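You operate a simulated robot arm through the tools that you are given. There is no shell and no other tool. Be economical: measure what you need, move in short steps, check, and stop when the job is done.

You are at the controls of a simulated robot arm. One attempt, no reset.

Task
Fill both bottles to MAX, each at its own tank.
Fine: stand each in the well under its tap; leave the tray in.

Only the result counts: the job must be done as asked and must still hold three seconds after the hand-in. Knocking over, shifting, dropping, spilling or breaking anything else fails it.

Robot
A 6-joint arm with a two-finger parallel gripper, fixed in place. Base frame: the origin is at the foot of the arm, x ahead of it, y to its left, z up; the work surface is at about z = 880. Lengths are in mm, angles in rad, forces in N, time in s.
With the tool pointing down near the work surface it reaches from about 360 to 760 mm from the base axis. Its first joint turns from -1.152 to 1.152 rad. Payload 2.45 kg.
The TCP is the grasp point between the finger pads, 24 mm short of the fingertips. In the tool frame z runs along the fingers and y along their closing line. Largest opening 68 mm; finger width 17, thickness 10; the body of the gripper, 40 by 70 mm, starts 41 mm behind the TCP.
Orientation is that of the tool frame in the base frame, as a unit quaternion [x, y, z, w]. With the fingers straight down and closing along the base's y, the tool's x points along the base's -x, its y along +y and its z along -z.

Tools
- The arm moves only by the tool play_rows. Its argument "plan" is a list of rows, each an object (a shift or turn left out is 0, a gripper value left out holds the last) with "rotation": the turn, a rotation vector about the tool's x, y, z in units of 8 degrees (1.0 is 8 degrees), a list of three; "linear": the shift along the tool's x, y, z in units of 30 mm (1.0 is 30 mm), a list of three; "hand": the closure, from 0 (fully open) to 1 (shut). In form: [{"rotation": [rx, ry, rz], "linear": [x, y, z], "hand": hand}, ...]. A call has 1 to 12 rows; each row shifts and turns the commanded pose from where the row before left it, along the tool's axes as they then stand. A call with a number of a shift or a turn outside -1 to 1 is refused whole. A row lasts 0.2 s, in which the tool goes at most 50 mm and 0.15 rad; a call with a longer step from one row to the next is refused whole, and so is a gripper value outside its range. A pose out of reach is approached as far as the arm can. The call stops where the force on the tool passes 40 N (or 10 N more than at its start, if that is more) or the arm is blocked; 0.2 s more then pass. Each finger travels about 108 mm/s and halts on what it meets, pressing with about 24 N; the grip force reading is that of the motor and also rises with nothing between the fingers. The clock runs only during rows and for 0.2 s after the last one: add rows that do not move to give the fingers time. It gives the time, the measured TCP pose, the force on the tool (base axes), the opening and the grip force at its end, in the units of the frame above (readings bear some noise), with the torque about the TCP (base axes, N m) and any sound that the robot's microphone picked up, and new pictures: "show" is both (left out), scene, wrist or none.
- Cameras (640 x 400 px; columns grow to the right, rows downward): "scene" is fixed at [181.1, 427.9, 1466.4]; the picture's right is [-0.59, -0.80, 0.00], its down [-0.45, 0.33, -0.83] and it looks along [0.67, -0.49, -0.56] (base axes); focal length 262 px, centre (320, 200). "wrist" rides on the gripper at [84, 11, -75] in the tool frame; the picture's right is [-0.13, 0.99, 0.00], its down [-0.60, -0.08, -0.79] and it looks along [-0.79, -0.10, 0.61] (tool axes); focal length 251 px, centre (320, 200). There is no depth. A picture from a camera that has moved, and an enlarged one, comes with that camera's place and axes in the base frame and with its lens.
- inspect(camera, box): a new picture of the part [left, top, right, bottom] of that camera's present view, enlarged. The clock stands still meanwhile.
- sign_off(): hands the job in; it is judged then, once.

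Go step by step. Nothing tells you positions but the pictures and the camera data: compare them with the known pose of the tool, close in by small moves and look again before you grip or let go. The budget is 120 turns and 200 pictures, counting those below and the enlarged ones. Unless the task says otherwise, let go and move clear before handing in, and close with one line.

The tools are called after "Request:" as a command line: name --argument value ..., lists and objects as JSON in quotes. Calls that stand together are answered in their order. play_rows: Moves the arm, as the interface text tells. Its arguments: {"type":"object","properties":{"plan":{"type":"array","items":{"type":"object","properties":{"rotation":{"type":"array","items":{"type":"number"}},"linear":{"type":"array","items":{"type":"number"}},"hand":{"type":"number"}}}},"show":{"type":"string","enum":["both","scene","wrist","none"]}},"required":["plan"]} The other tools are called the same way: inspect (camera, box) takes an enlarged picture of a part of a camera's view; sign_off () hands the job in.

At the start:

```text
time: 0.0
tool_pos: [483.4, -140.6, 1324.5]
tcp_rot: [-0.001, 1.0, 0.0, 0.0]
contact_force: [-1.0, 0.7, 0.2]
wrist_torque: [0.02, 0.02, -0.07]
finger_gap: 68.6
gripper_force: 0.0
```

scene: 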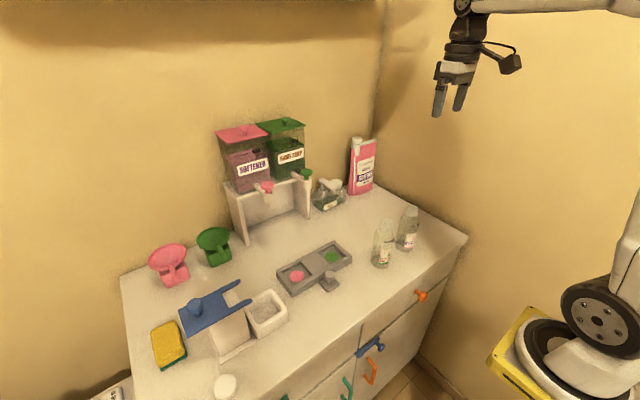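
wrist: 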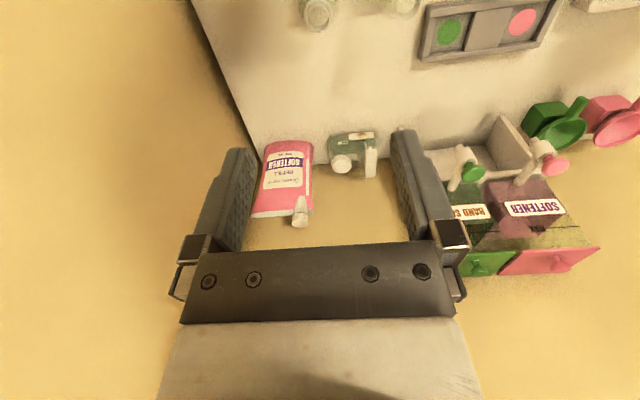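

I see two tanks (pink softener, green hand soap) on a stand, a tray with pink and green wells, and two bottles on the right. I'll enlarge the key areas before moving.

Request:
inspect --camera "scene" --box '[200, 100, 360, 200]'

Request:
inspect --camera "scene" --box '[320, 170, 480, 270]'

Request:
inspect --camera "scene" --box '[220, 200, 380, 300]'

Request:
inspect --camera "wrist" --box '[400, 0, 640, 150]'

Request:
inspect --camera "wrist" --box '[420, 110, 620, 235]'

```text
4.00 times, centred on (280, 150) of scene
camera zoom: at [181.1, 427.9, 1466.4], right [-0.59, -0.8, 0.0], down [-0.45, 0.33, -0.83], along [0.67, -0.49, -0.56], focal length 1047 px, centre (480, 400)
```

zoom: 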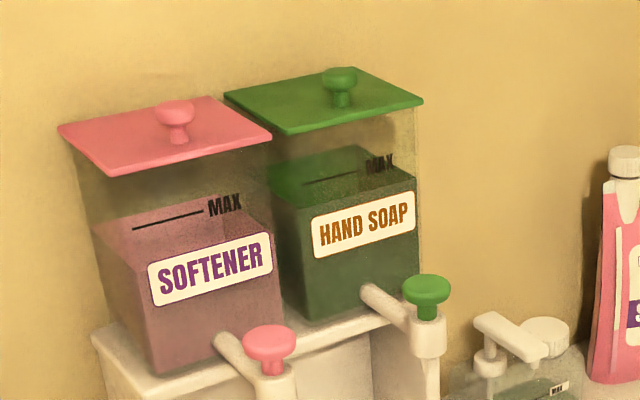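

```text
4.00 times, centred on (400, 220) of scene
camera zoom: at [181.1, 427.9, 1466.4], right [-0.59, -0.8, 0.0], down [-0.45, 0.33, -0.83], along [0.67, -0.49, -0.56], focal length 1047 px, centre (0, 120)
```

zoom: 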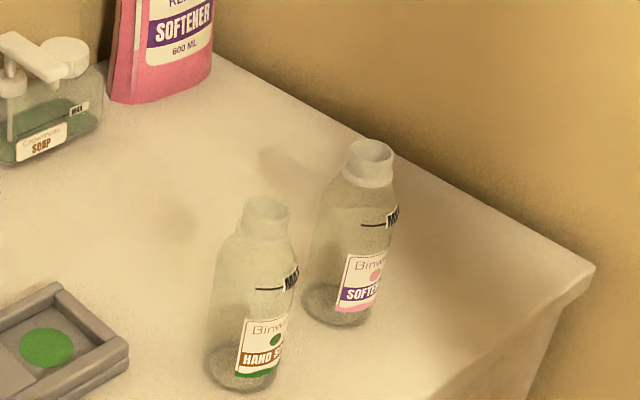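

```text
4.00 times, centred on (300, 250) of scene
camera zoom: at [181.1, 427.9, 1466.4], right [-0.59, -0.8, 0.0], down [-0.45, 0.33, -0.83], along [0.67, -0.49, -0.56], focal length 1047 px, centre (400, 0)
```

zoom: 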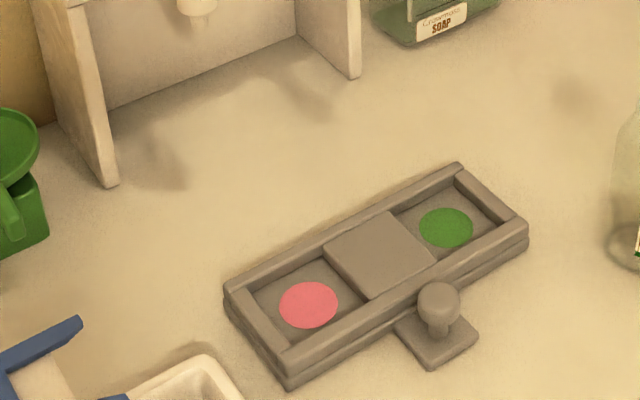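

```text
2.67 times, centred on (520, 75) of wrist
camera zoom: at [398.3, -127.3, 1399.8], right [0.13, 0.99, 0.0], down [0.6, -0.08, 0.79], along [0.79, -0.1, -0.61], focal length 670 px, centre (-213, 533)
```

zoom: 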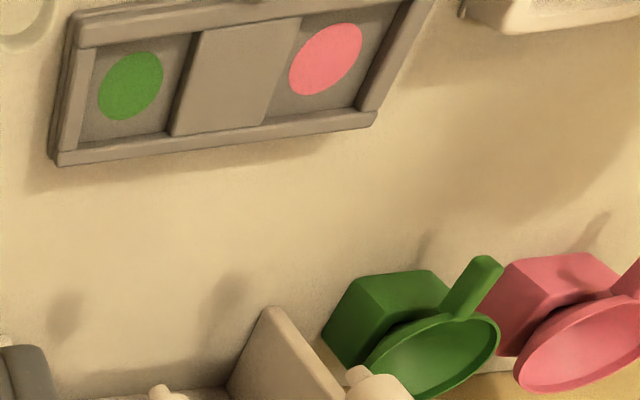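

```text
3.20 times, centred on (520, 172) of wrist
camera zoom: at [398.3, -127.3, 1399.8], right [0.13, 0.99, 0.0], down [0.6, -0.08, 0.79], along [0.79, -0.1, -0.61], focal length 805 px, centre (-320, 288)
```

zoom: 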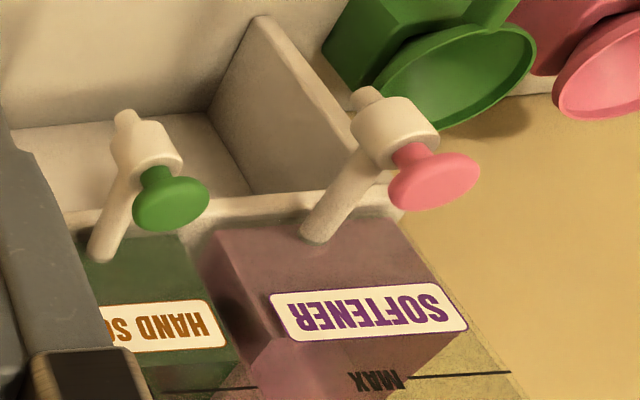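

The tray wells (pink about x 606, y 195; green y 75) sit in front of the taps (x about 720, same y). My plan is to stand the bottles in their wells, slide the tray in by its handle, then press the tap knobs. First I move above the hand-soap bottle.

Request:
play_rows --plan '[{"linear": [-0.213, 0.94, 0]}, {"linear": [-0.213, 0.94, 0]}, {"linear": [-0.213, 0.94, 0]}, {"linear": [-0.213, 0.94, 0]}, {"linear": [0, 0, 1]}, {"linear": [0, 0, 1]}, {"linear": [0, 0, 1]}, {"linear": [0, 0, 1]}, {"linear": [0, 0, 1]}, {"linear": [0, 0, 0.8]}, {}]'

```text
time: 2.4
tool_pos: [509.0, -27.2, 1150.3]
tcp_rot: [0.0, 1.0, 0.0, 0.0]
contact_force: [0.9, -0.5, 0.6]
wrist_torque: [-0.02, -0.01, -0.03]
finger_gap: 68.0
gripper_force: 0.1
camera wrist: at [424.0, -15.1, 1225.4], right [0.13, 0.99, 0.0], down [0.6, -0.08, 0.79], along [0.79, -0.1, -0.61], focal length 251 px, centre (320, 200)
```

scene: 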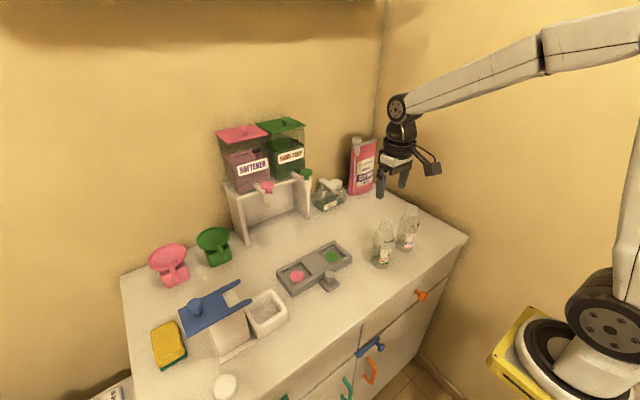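
wrist: 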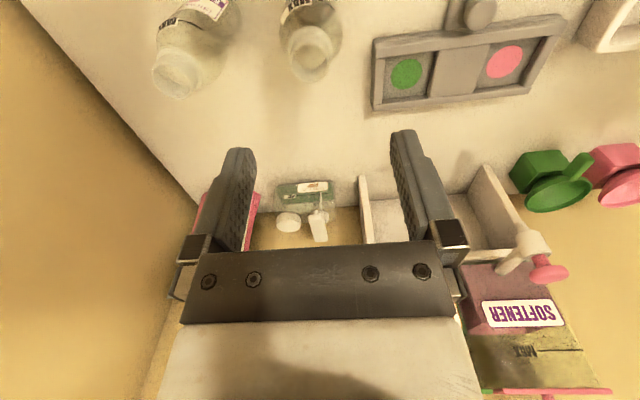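

The hand-soap bottle's mouth appears around (505, -30). I'll measure it more precisely.

Request:
inspect --camera "wrist" --box '[240, 0, 400, 100]'

Request:
inspect --camera "wrist" --box '[340, 0, 580, 150]'

```text
4.00 times, centred on (320, 50) of wrist
camera zoom: at [424.0, -15.1, 1225.4], right [0.13, 0.99, 0.0], down [0.6, -0.08, 0.79], along [0.79, -0.1, -0.61], focal length 1006 px, centre (320, 800)
```

zoom: 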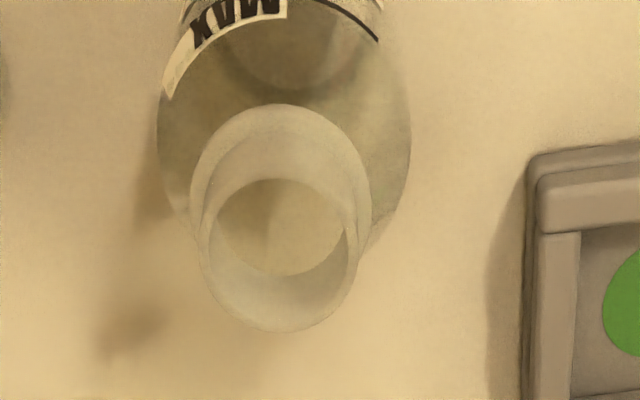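

```text
2.67 times, centred on (460, 75) of wrist
camera zoom: at [424.0, -15.1, 1225.4], right [0.13, 0.99, 0.0], down [0.6, -0.08, 0.79], along [0.79, -0.1, -0.61], focal length 670 px, centre (-53, 533)
```

zoom: 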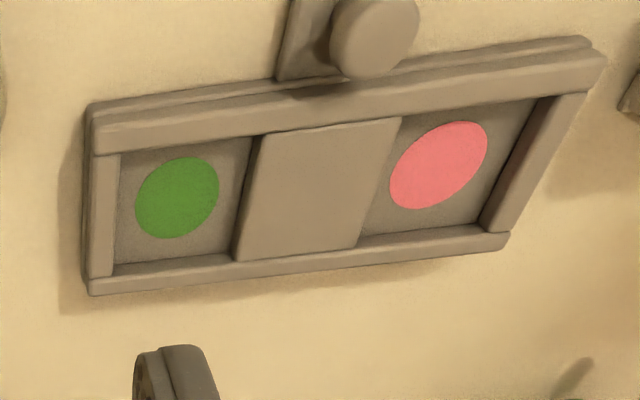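

The rim is about 31 mm wide near (513, -34), with the top around z 1022–1035. I'll line up and descend until the fingertips are just above it.

Request:
play_rows --plan '[{"linear": [-0.133, -0.23, 0.8]}, {"linear": [0, 0, 0.8]}, {"linear": [0, 0, 0.6]}, {}]'

Request:
inspect --camera "scene" --box '[340, 160, 460, 280]'

```text
time: 3.4
tool_pos: [512.5, -33.0, 1083.7]
tcp_rot: [0.0, 1.0, 0.0, 0.002]
contact_force: [0.1, -0.2, 0.3]
wrist_torque: [-0.02, 0.06, 0.0]
finger_gap: 67.9
gripper_force: 0.2
camera wrist: at [428.4, -21.5, 1159.4], right [0.13, 0.99, 0.0], down [0.6, -0.08, 0.79], along [0.79, -0.1, -0.61], focal length 251 px, centre (320, 200)
```

scene: 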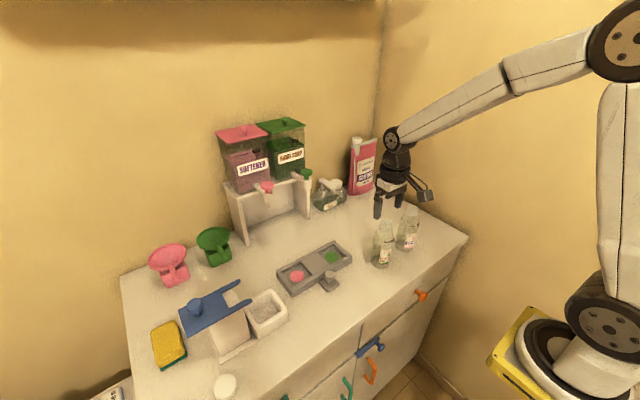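
wrist: 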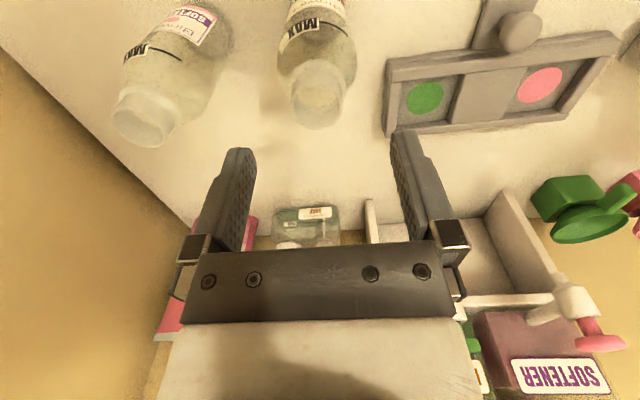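

```text
3.33 times, centred on (400, 220) of scene
camera zoom: at [181.1, 427.9, 1466.4], right [-0.59, -0.8, 0.0], down [-0.45, 0.33, -0.83], along [0.67, -0.49, -0.56], focal length 872 px, centre (53, 133)
```

zoom: 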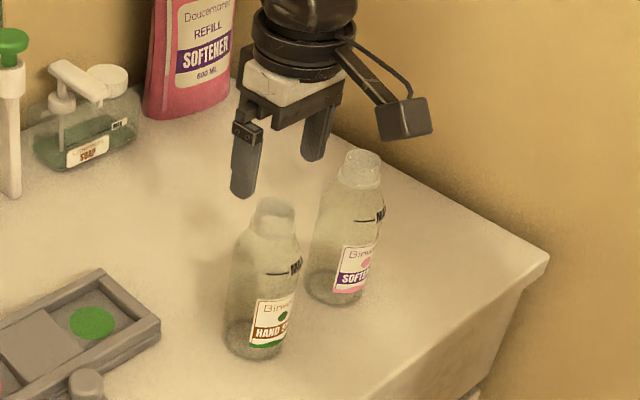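

The bottle rim is centred between the fingers with its top at about z 1022. I descend so the fingertips are beside the neck.

Request:
play_rows --plan '[{"linear": [0, 0, 0.8]}, {"linear": [0, 0, 0.8]}, {"linear": [0, 0, 0.3]}, {}]'

Request:
inspect --camera "wrist" --box '[200, 80, 440, 240]'

Request:
inspect --camera "scene" --box '[350, 180, 430, 280]'

```text
time: 4.4
tool_pos: [513.0, -33.3, 1026.2]
tcp_rot: [-0.001, 1.0, 0.0, 0.0]
contact_force: [0.3, 0.1, 0.1]
wrist_torque: [0.05, 0.01, 0.02]
finger_gap: 68.0
gripper_force: 0.1
camera wrist: at [428.3, -21.4, 1101.9], right [0.13, 0.99, 0.0], down [0.6, -0.08, 0.79], along [0.79, -0.1, -0.61], focal length 251 px, centre (320, 200)
```

scene: 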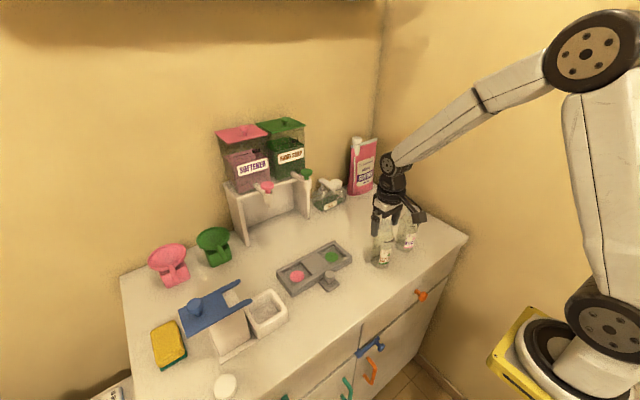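
wrist: 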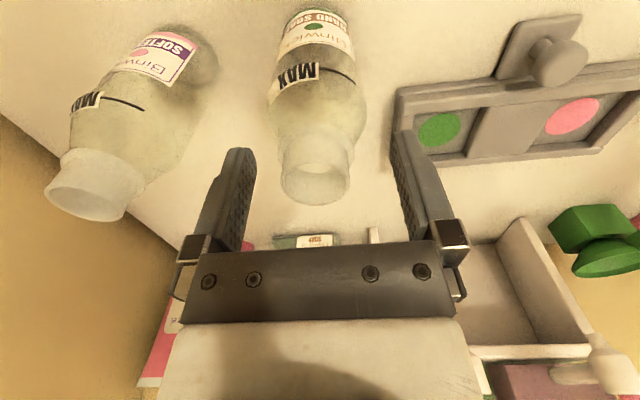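

```text
2.50 times, centred on (320, 160) of wrist
camera zoom: at [428.3, -21.4, 1101.9], right [0.13, 0.99, 0.0], down [0.6, -0.08, 0.79], along [0.79, -0.1, -0.61], focal length 629 px, centre (320, 300)
```

zoom: 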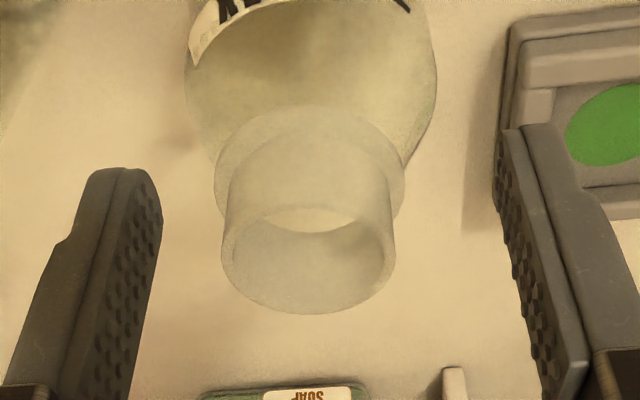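

```text
4.00 times, centred on (390, 230) of scene
camera zoom: at [181.1, 427.9, 1466.4], right [-0.59, -0.8, 0.0], down [-0.45, 0.33, -0.83], along [0.67, -0.49, -0.56], focal length 1047 px, centre (40, 80)
```

zoom: 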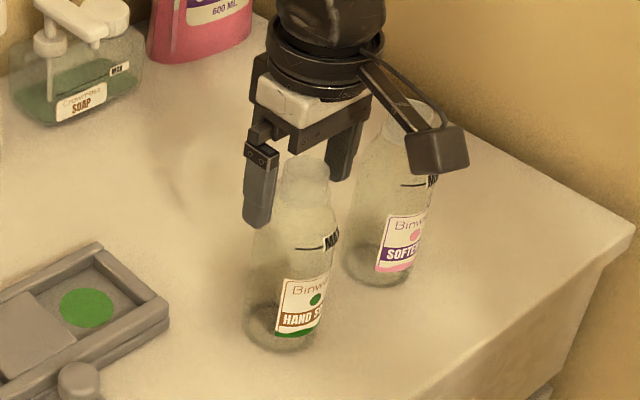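

The neck has a ring at its base (about z 1007). I raise slightly so the pads clamp only the straight neck, then close.

Request:
play_rows --plan '[{"linear": [0, -0.03, -0.27]}, {}, {"hand": 0.3}, {"hand": 0.6}, {"hand": 1}, {"hand": 1}, {"hand": 1}]'

Request:
inspect --camera "wrist" --box '[200, 80, 440, 240]'

```text
time: 6.0
tool_pos: [513.3, -34.8, 1035.2]
tcp_rot: [-0.001, 1.0, 0.001, 0.0]
contact_force: [-0.3, -1.5, 5.5]
wrist_torque: [-0.05, 0.04, -0.04]
finger_gap: 31.7
gripper_force: 23.7
camera wrist: at [428.1, -21.9, 1110.8], right [0.13, 0.99, 0.0], down [0.6, -0.08, 0.79], along [0.79, -0.1, -0.61], focal length 251 px, centre (320, 200)
```

scene: 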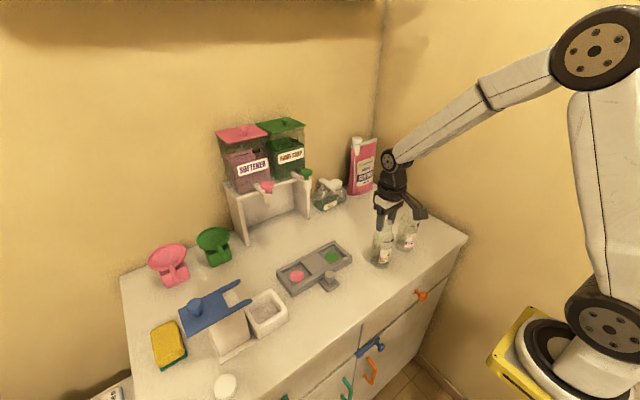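
wrist: 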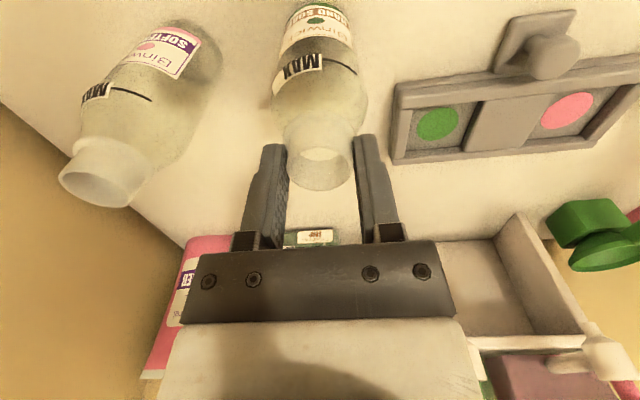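

```text
2.50 times, centred on (320, 160) of wrist
camera zoom: at [428.1, -21.9, 1110.8], right [0.13, 0.99, 0.0], down [0.6, -0.08, 0.79], along [0.79, -0.1, -0.61], focal length 629 px, centre (320, 300)
```

zoom: 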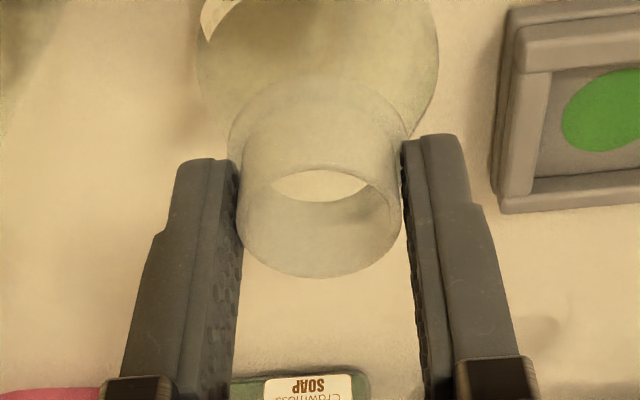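

The neck is gripped (gap 31.7 mm). I lift and check.

Request:
play_rows --plan '[{"linear": [0, 0, -0.3]}, {"linear": [0, 0, -0.7]}, {"linear": [0, 0, -1]}, {}]'

Request:
inspect --camera "scene" --box '[340, 160, 460, 280]'

```text
time: 7.0
tool_pos: [511.4, -33.8, 1095.3]
tcp_rot: [-0.001, 1.0, 0.0, 0.001]
contact_force: [0.2, 0.2, -0.1]
wrist_torque: [-0.05, 0.01, 0.02]
finger_gap: 28.8
gripper_force: 23.6
camera wrist: at [427.8, -22.3, 1171.1], right [0.13, 0.99, 0.0], down [0.6, -0.08, 0.79], along [0.79, -0.1, -0.61], focal length 251 px, centre (320, 200)
```

scene: 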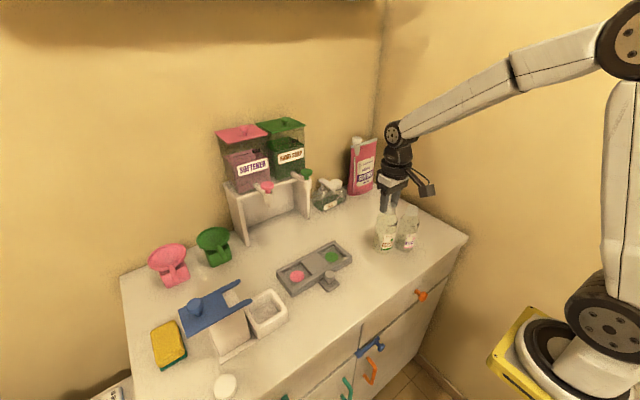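
wrist: 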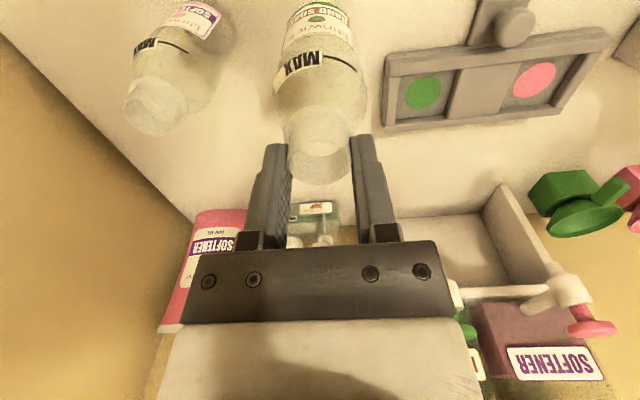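

```text
3.33 times, centred on (400, 220) of scene
camera zoom: at [181.1, 427.9, 1466.4], right [-0.59, -0.8, 0.0], down [-0.45, 0.33, -0.83], along [0.67, -0.49, -0.56], focal length 872 px, centre (53, 133)
```

zoom: 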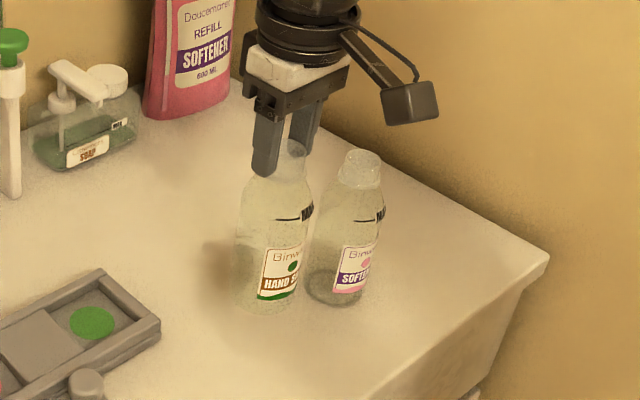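

Bottle held upright. I carry it over the green well (about 604, 77) with its base around z 937 and look.

Request:
play_rows --plan '[{"linear": [-0.3, 0.4, -0.3]}, {"linear": [-0.6, 0.7, 0]}, {"linear": [-0.7, 0.8, 0]}, {"linear": [-0.7, 0.8, 0]}, {"linear": [-0.5, 0.6, 0]}, {"linear": [-0.25, 0.4, 0]}, {}]'

Request:
inspect --camera "scene" --box '[260, 160, 400, 300]'

Request:
inspect --camera "wrist" --box '[220, 0, 540, 200]'

```text
time: 8.6
tool_pos: [604.7, 78.0, 1105.2]
tcp_rot: [0.0, 1.0, 0.0, 0.0]
contact_force: [0.3, 0.8, 0.0]
wrist_torque: [0.02, 0.01, 0.03]
finger_gap: 29.0
gripper_force: 24.4
camera wrist: at [520.4, 89.7, 1180.5], right [0.13, 0.99, 0.0], down [0.6, -0.08, 0.79], along [0.79, -0.1, -0.61], focal length 251 px, centre (320, 200)
```

scene: 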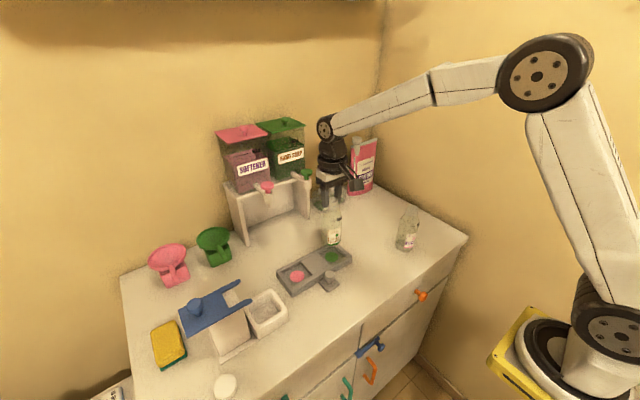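
wrist: 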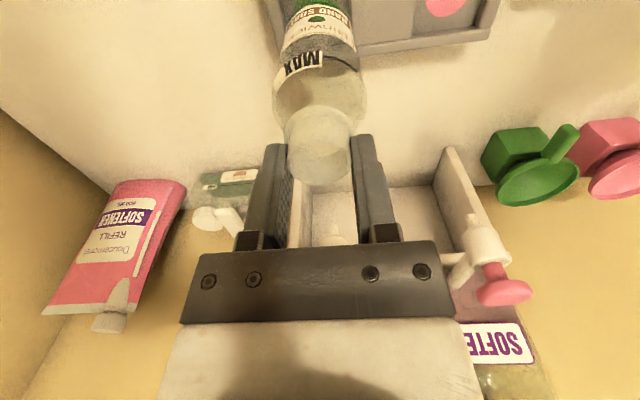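

```text
2.86 times, centred on (330, 230) of scene
camera zoom: at [181.1, 427.9, 1466.4], right [-0.59, -0.8, 0.0], down [-0.45, 0.33, -0.83], along [0.67, -0.49, -0.56], focal length 748 px, centre (291, 114)
```

zoom: 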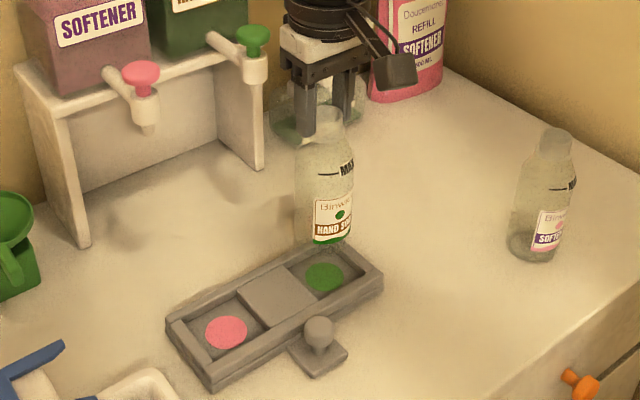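

```text
2.00 times, centred on (380, 100) of wrist
camera zoom: at [520.4, 89.7, 1180.5], right [0.13, 0.99, 0.0], down [0.6, -0.08, 0.79], along [0.79, -0.1, -0.61], focal length 503 px, centre (200, 400)
```

zoom: 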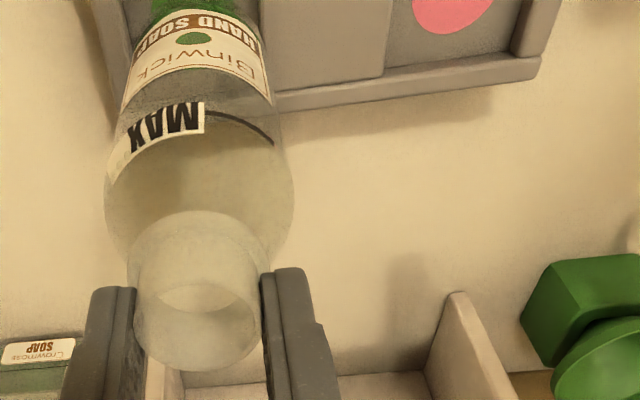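

Alignment agrees with the dot to about 2 mm. I lower partway and look again.

Request:
play_rows --plan '[{"linear": [0, 0, 0.7]}, {"linear": [0, 0, 0.5]}, {}]'

Request:
inspect --camera "scene" --box '[270, 200, 370, 300]'

Request:
inspect --camera "wrist" --box '[220, 0, 420, 100]'

```text
time: 9.4
tool_pos: [606.4, 77.1, 1068.6]
tcp_rot: [-0.001, 1.0, 0.0, 0.001]
contact_force: [0.2, 1.1, -0.6]
wrist_torque: [-0.03, -0.01, -0.02]
finger_gap: 28.8
gripper_force: 24.4
camera wrist: at [520.1, 88.6, 1144.3], right [0.13, 0.99, 0.0], down [0.6, -0.08, 0.79], along [0.79, -0.1, -0.61], focal length 251 px, centre (320, 200)
```

scene: 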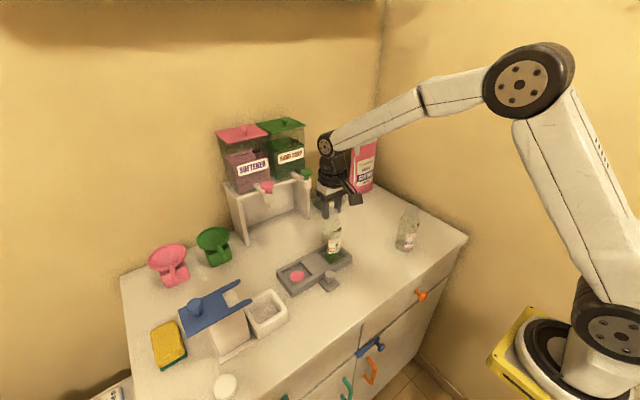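
wrist: 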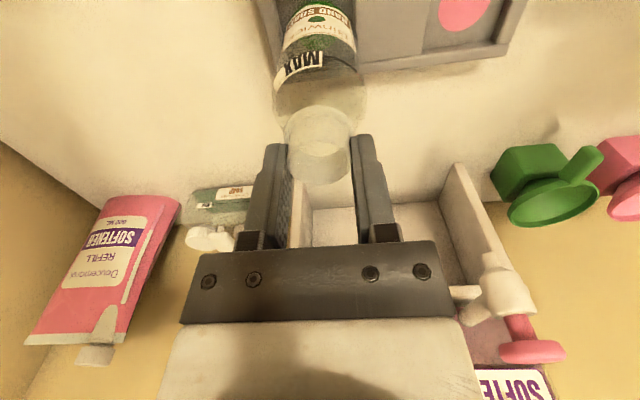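

```text
4.00 times, centred on (320, 250) of scene
camera zoom: at [181.1, 427.9, 1466.4], right [-0.59, -0.8, 0.0], down [-0.45, 0.33, -0.83], along [0.67, -0.49, -0.56], focal length 1047 px, centre (320, 0)
```

zoom: 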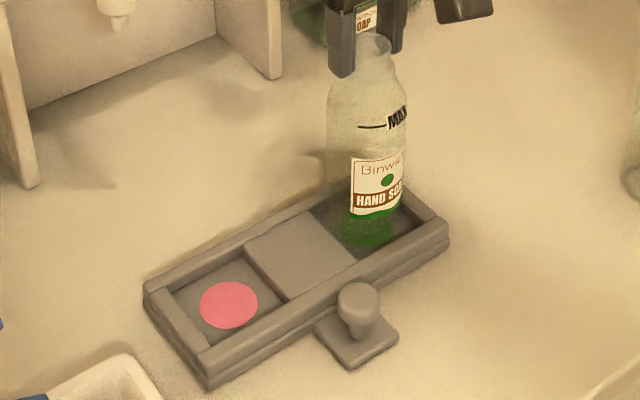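

```text
3.20 times, centred on (320, 50) of wrist
camera zoom: at [520.1, 88.6, 1144.3], right [0.13, 0.99, 0.0], down [0.6, -0.08, 0.79], along [0.79, -0.1, -0.61], focal length 805 px, centre (320, 680)
```

zoom: 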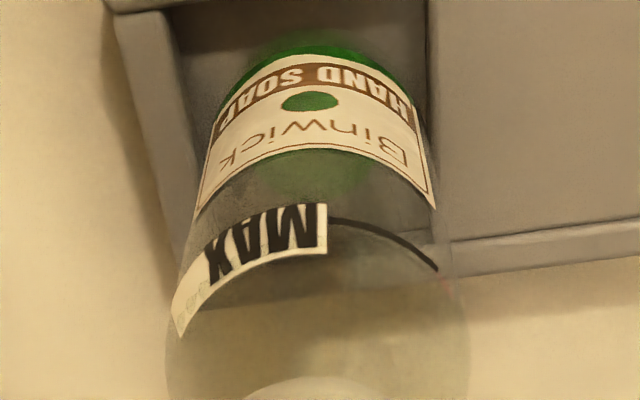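

The base is over the well with even gaps. I lower slowly, watching force.

Request:
play_rows --plan '[{"linear": [0, 0, 0.4]}, {"linear": [0, 0, 0.25]}, {"linear": [0, 0, 0.1]}, {}]'

Request:
inspect --camera "scene" --box '[270, 200, 370, 300]'

```text
time: 10.3
tool_pos: [608.5, 75.6, 1053.3]
tcp_rot: [0.001, 1.0, 0.0, 0.009]
contact_force: [-1.3, 0.4, 4.9]
wrist_torque: [-0.02, 0.28, 0.01]
finger_gap: 29.0
gripper_force: 24.3
stopped in row 4: the force on the tool passed its limit at 43 N (the readings are from after the stop); the commanded pose is now the measured one
camera wrist: at [522.3, 88.6, 1127.2], right [0.13, 0.99, 0.0], down [0.59, -0.08, 0.8], along [0.8, -0.1, -0.59], focal length 251 px, centre (320, 200)
```

scene: 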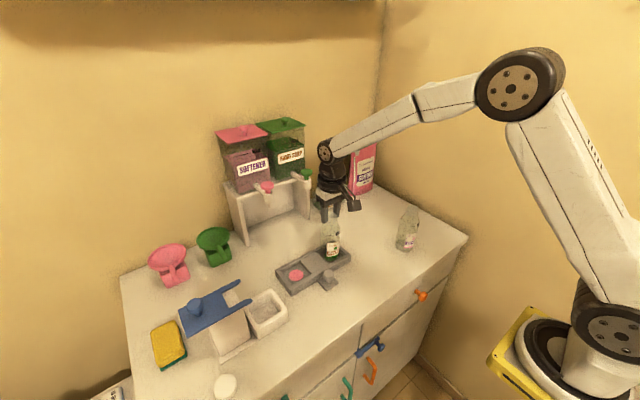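
wrist: 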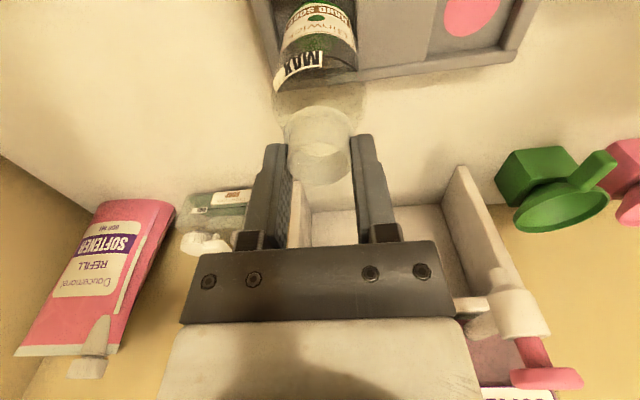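

```text
4.00 times, centred on (320, 250) of scene
camera zoom: at [181.0, 427.9, 1466.4], right [-0.59, -0.8, 0.0], down [-0.45, 0.33, -0.83], along [0.67, -0.49, -0.56], focal length 1047 px, centre (320, 0)
```

zoom: 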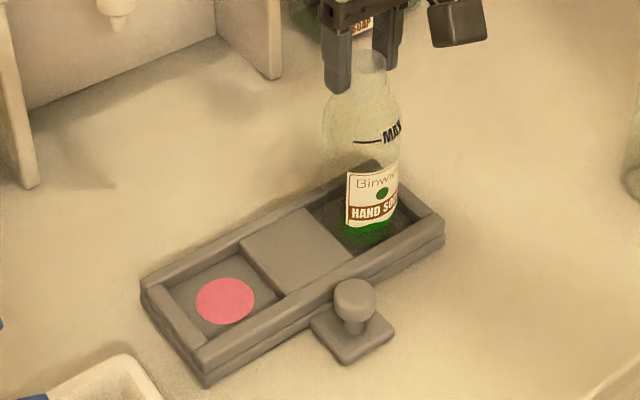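

Contact was made with the base apparently on the well floor (the tray nudged about 3 mm). I check close up before letting go.

Request:
inspect --camera "wrist" --box '[220, 0, 420, 100]'

Request:
inspect --camera "scene" --box '[305, 220, 365, 280]'

```text
3.20 times, centred on (320, 50) of wrist
camera zoom: at [522.3, 88.6, 1127.2], right [0.13, 0.99, 0.0], down [0.59, -0.08, 0.8], along [0.8, -0.1, -0.59], focal length 805 px, centre (320, 680)
```

zoom: 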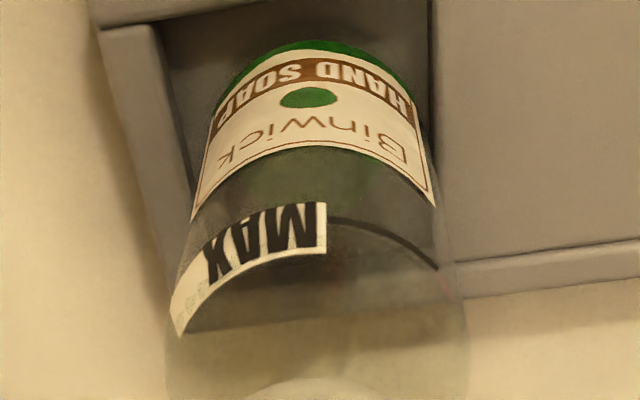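

```text
6.67 times, centred on (335, 250) of scene
camera zoom: at [181.0, 427.9, 1466.4], right [-0.59, -0.8, 0.0], down [-0.45, 0.33, -0.83], along [0.67, -0.49, -0.56], focal length 1745 px, centre (220, -133)
```

zoom: 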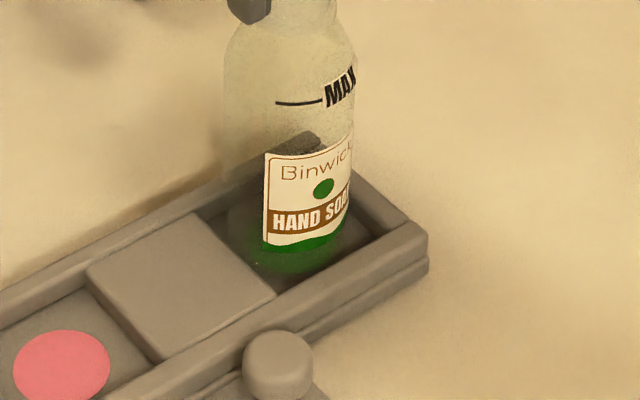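

The bottle is down in the well. I open gently and look.

Request:
play_rows --plan '[{"hand": 0.5}, {"hand": 0.4}, {"hand": 0.25}, {"hand": 0.1}, {}]'

Request:
inspect --camera "scene" --box '[270, 180, 370, 300]'

Request:
inspect --camera "wrist" --box '[220, 0, 420, 180]'

```text
time: 11.5
tool_pos: [607.5, 77.6, 1052.5]
tcp_rot: [0.001, 1.0, 0.001, 0.008]
contact_force: [0.6, 0.4, -0.9]
wrist_torque: [0.02, -0.03, 0.01]
finger_gap: 61.3
gripper_force: 0.0
camera wrist: at [522.1, 88.7, 1126.5], right [0.13, 0.99, 0.0], down [0.59, -0.08, 0.8], along [0.8, -0.1, -0.6], focal length 251 px, centre (320, 200)
```

scene: 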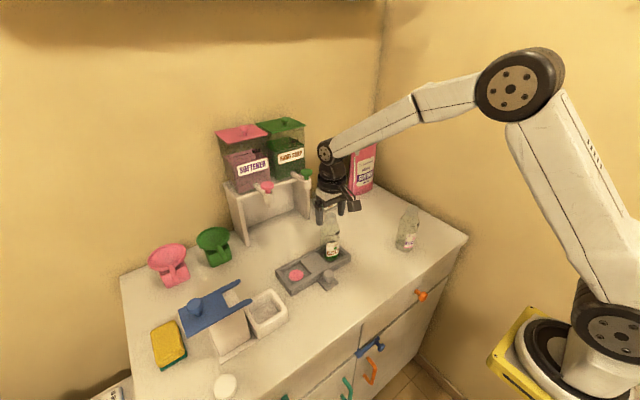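
wrist: 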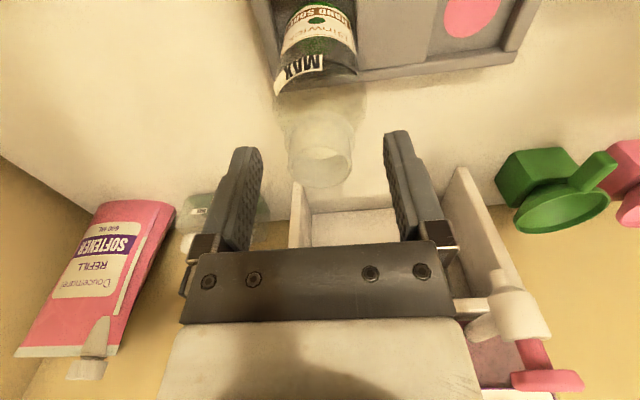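

```text
3.33 times, centred on (320, 240) of scene
camera zoom: at [181.1, 427.9, 1466.4], right [-0.59, -0.8, 0.0], down [-0.45, 0.33, -0.83], along [0.67, -0.49, -0.56], focal length 872 px, centre (320, 67)
```

zoom: 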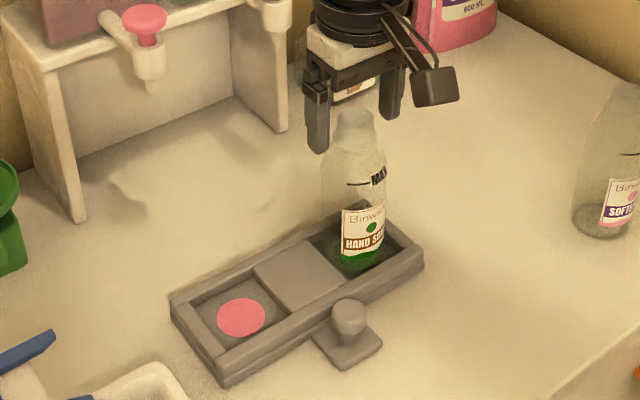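

```text
2.22 times, centred on (320, 90) of wrist
camera zoom: at [522.1, 88.7, 1126.5], right [0.13, 0.99, 0.0], down [0.59, -0.08, 0.8], along [0.8, -0.1, -0.6], focal length 559 px, centre (320, 444)
```

zoom: 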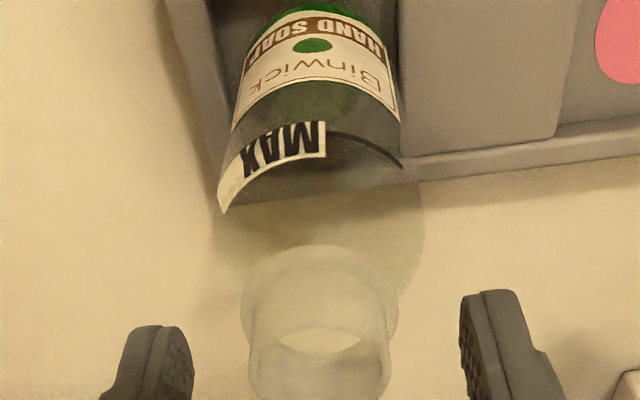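

The bottle stands upright in the well. I rise clear and move above the softener bottle.

Request:
play_rows --plan '[{"linear": [0, 0, -0.6], "hand": 0.0}, {"linear": [0, 0, -0.9], "rotation": [0, 0.115, 0]}, {"linear": [0, 0, -0.9]}, {"linear": [0, 0, -0.9]}, {"linear": [0.43, -1, 0]}, {"linear": [0.43, -1, 0]}, {"linear": [0.43, -1, 0]}, {"linear": [0.43, -1, 0]}, {"linear": [0.43, -1, 0]}, {"linear": [0.43, -1, 0]}, {"linear": [0.43, -1, 0]}, {"linear": [0.1, -0.3, 0]}]'

Request:
inspect --camera "wrist" --box '[240, 0, 400, 100]'

```text
time: 14.1
tool_pos: [513.9, -140.6, 1149.4]
tcp_rot: [-0.001, 1.0, 0.001, 0.0]
contact_force: [-0.2, 0.2, -0.6]
wrist_torque: [0.01, -0.01, -0.03]
finger_gap: 67.9
gripper_force: 0.0
camera wrist: at [429.1, -129.6, 1224.9], right [0.13, 0.99, 0.0], down [0.6, -0.08, 0.79], along [0.79, -0.1, -0.61], focal length 251 px, centre (320, 200)
```

scene: 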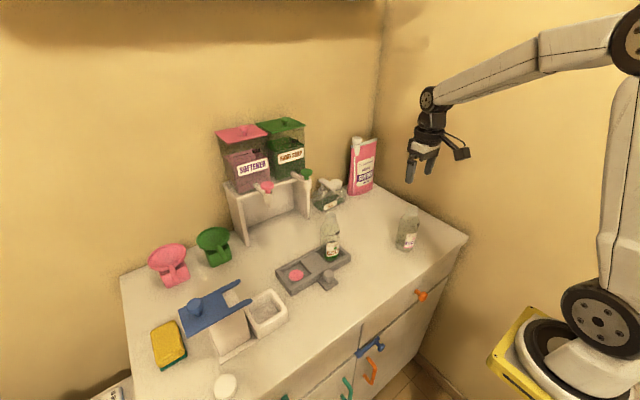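
wrist: 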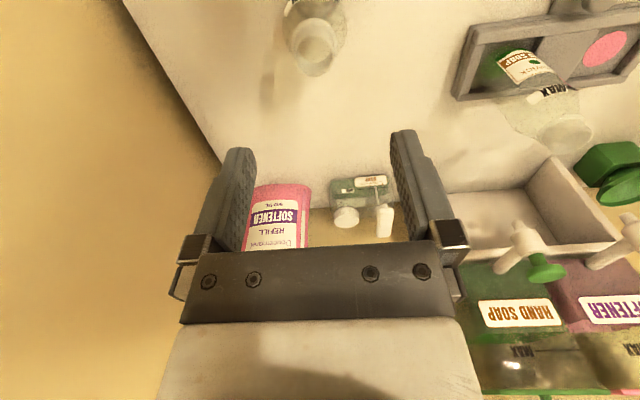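

```text
4.00 times, centred on (320, 50) of wrist
camera zoom: at [429.1, -129.6, 1224.9], right [0.13, 0.99, 0.0], down [0.6, -0.08, 0.79], along [0.79, -0.1, -0.61], focal length 1006 px, centre (320, 800)
```

zoom: 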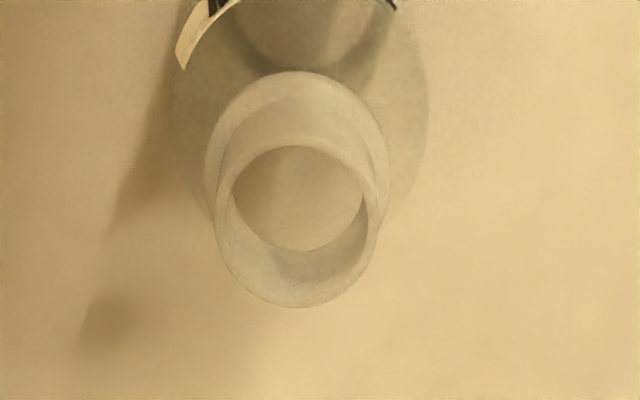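

Softener bottle mouth is at about (512, -144). I line up, descend to neck height and check before closing.

Request:
play_rows --plan '[{"linear": [0.04, -0.13, 0.9]}, {"linear": [0, 0, 0.9]}, {"linear": [0, 0, 0.8]}, {"linear": [0, 0, 0.8]}, {"linear": [0, 0, 0.42]}, {}]' --show "none"

Request:
inspect --camera "wrist" --box '[200, 80, 440, 240]'

```text
time: 15.5
tool_pos: [514.2, -146.1, 1035.9]
tcp_rot: [0.0, 1.0, 0.001, 0.0]
contact_force: [-1.5, 0.2, -0.3]
wrist_torque: [0.03, -0.01, 0.03]
finger_gap: 68.1
gripper_force: 0.0
```

```text
2.50 times, centred on (320, 160) of wrist
camera zoom: at [429.0, -134.6, 1111.9], right [0.13, 0.99, 0.0], down [0.6, -0.08, 0.79], along [0.79, -0.1, -0.61], focal length 629 px, centre (320, 300)
```

zoom: 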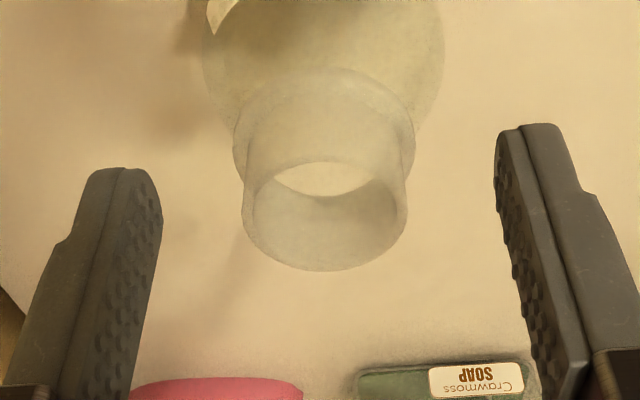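

Centred. Close on the neck and lift high, so it passes over the first bottle.

Request:
play_rows --plan '[{"hand": 0.3}, {"hand": 0.6}, {"hand": 1}, {"hand": 1}, {"hand": 1}, {"linear": [0, 0, -0.3]}, {"linear": [0, 0, -0.7]}, {"linear": [0, 0, -1]}, {}]'

Request:
inspect --camera "scene" --box '[340, 160, 460, 280]'

```text
time: 17.5
tool_pos: [514.0, -146.8, 1096.1]
tcp_rot: [-0.001, 1.0, 0.001, 0.0]
contact_force: [0.1, -0.4, 0.8]
wrist_torque: [0.04, 0.01, -0.03]
finger_gap: 28.9
gripper_force: 24.2
camera wrist: at [429.0, -134.9, 1171.3], right [0.13, 0.99, 0.0], down [0.6, -0.08, 0.79], along [0.79, -0.1, -0.61], focal length 251 px, centre (320, 200)
```

scene: 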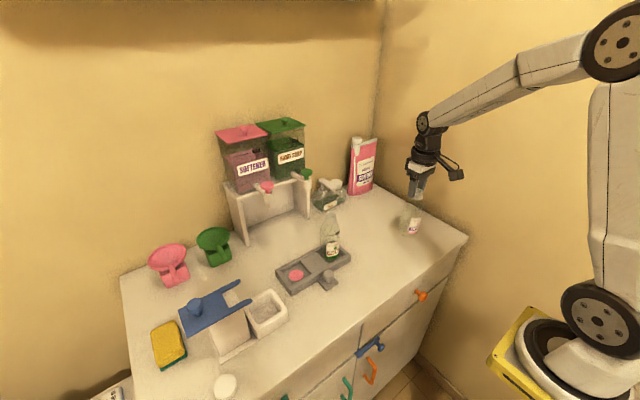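
wrist: 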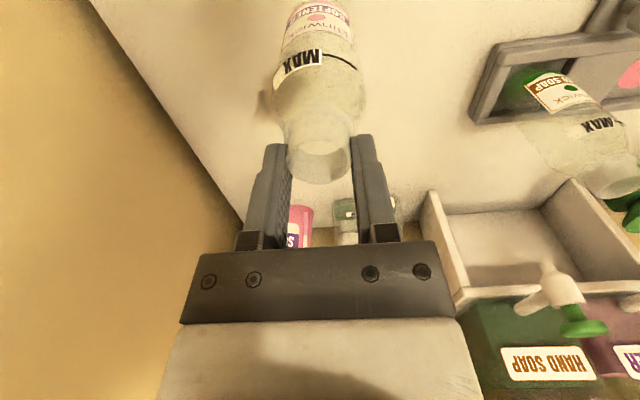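

```text
3.33 times, centred on (400, 220) of scene
camera zoom: at [181.1, 427.9, 1466.4], right [-0.59, -0.8, 0.0], down [-0.45, 0.33, -0.83], along [0.67, -0.49, -0.56], focal length 872 px, centre (53, 133)
```

zoom: 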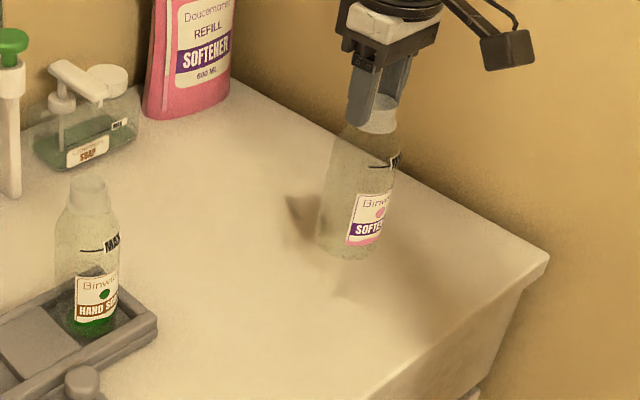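

Held well. I carry it along the near side toward the pink well, stopping short to measure the well.

Request:
play_rows --plan '[{"linear": [0.1, 0.5, -0.5]}, {"linear": [0.1, 1, 0]}, {"linear": [0, 1, 0]}, {"linear": [0, 1, 0]}, {"linear": [0, 1, 0]}, {"linear": [0, 1, 0]}, {"linear": [0, 1, 0]}, {"linear": [0, 1, 0]}, {"linear": [0, 1, 0]}, {"linear": [0, 0.7, 0]}, {}]'

Request:
inspect --camera "wrist" --box '[240, 0, 480, 150]'

Request:
inspect --camera "scene" --box '[250, 200, 370, 300]'

```text
time: 19.9
tool_pos: [507.3, 129.3, 1110.1]
tcp_rot: [0.0, 1.0, 0.001, 0.0]
contact_force: [-0.3, -0.4, -0.4]
wrist_torque: [0.02, 0.04, 0.03]
finger_gap: 29.0
gripper_force: 23.8
camera wrist: at [422.2, 140.8, 1186.6], right [0.13, 0.99, 0.0], down [0.6, -0.08, 0.79], along [0.79, -0.1, -0.61], focal length 251 px, centre (320, 200)
```

scene: 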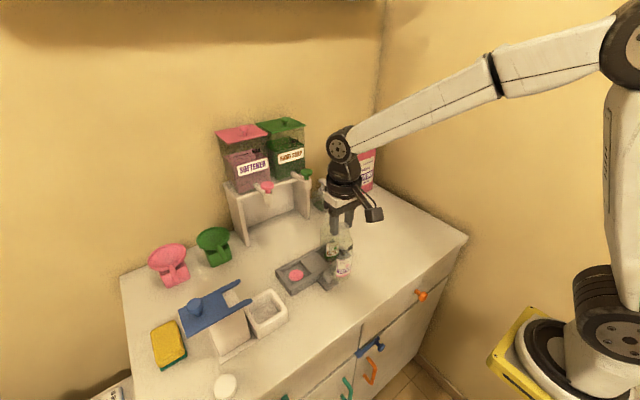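
wrist: 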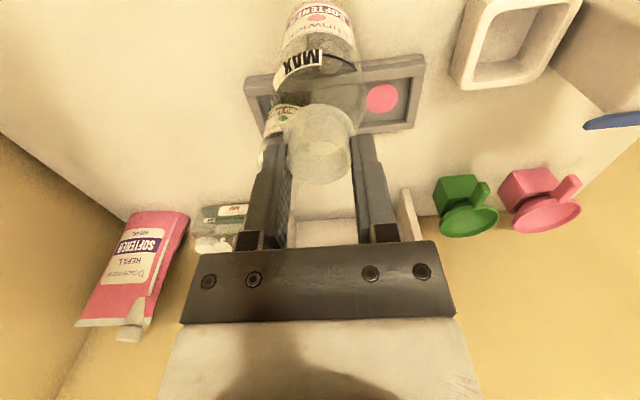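

```text
2.67 times, centred on (360, 75) of wrist
camera zoom: at [422.2, 140.8, 1186.6], right [0.13, 0.99, 0.0], down [0.6, -0.08, 0.79], along [0.79, -0.1, -0.61], focal length 670 px, centre (213, 533)
```

zoom: 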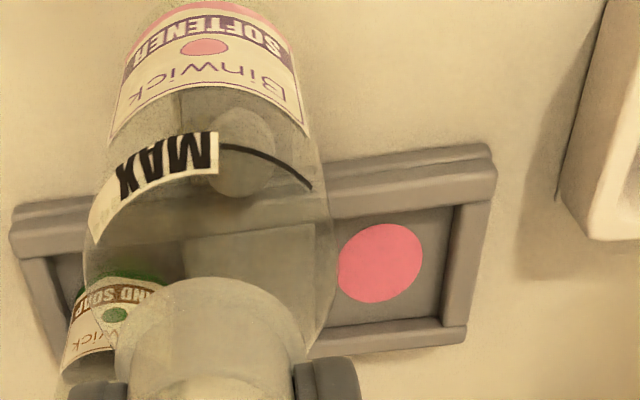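

```text
4.00 times, centred on (310, 250) of scene
camera zoom: at [181.1, 427.9, 1466.4], right [-0.59, -0.8, 0.0], down [-0.45, 0.33, -0.83], along [0.67, -0.49, -0.56], focal length 1047 px, centre (360, 0)
```

zoom: 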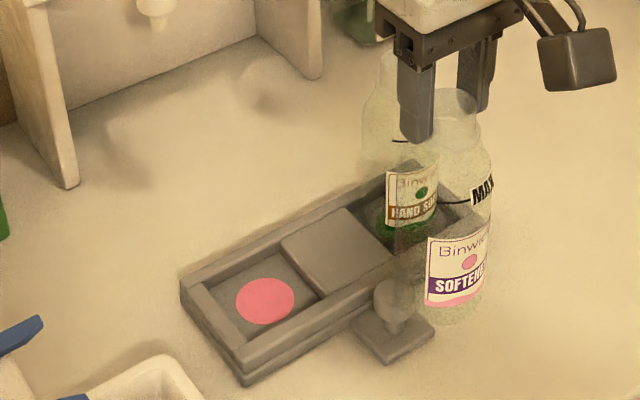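

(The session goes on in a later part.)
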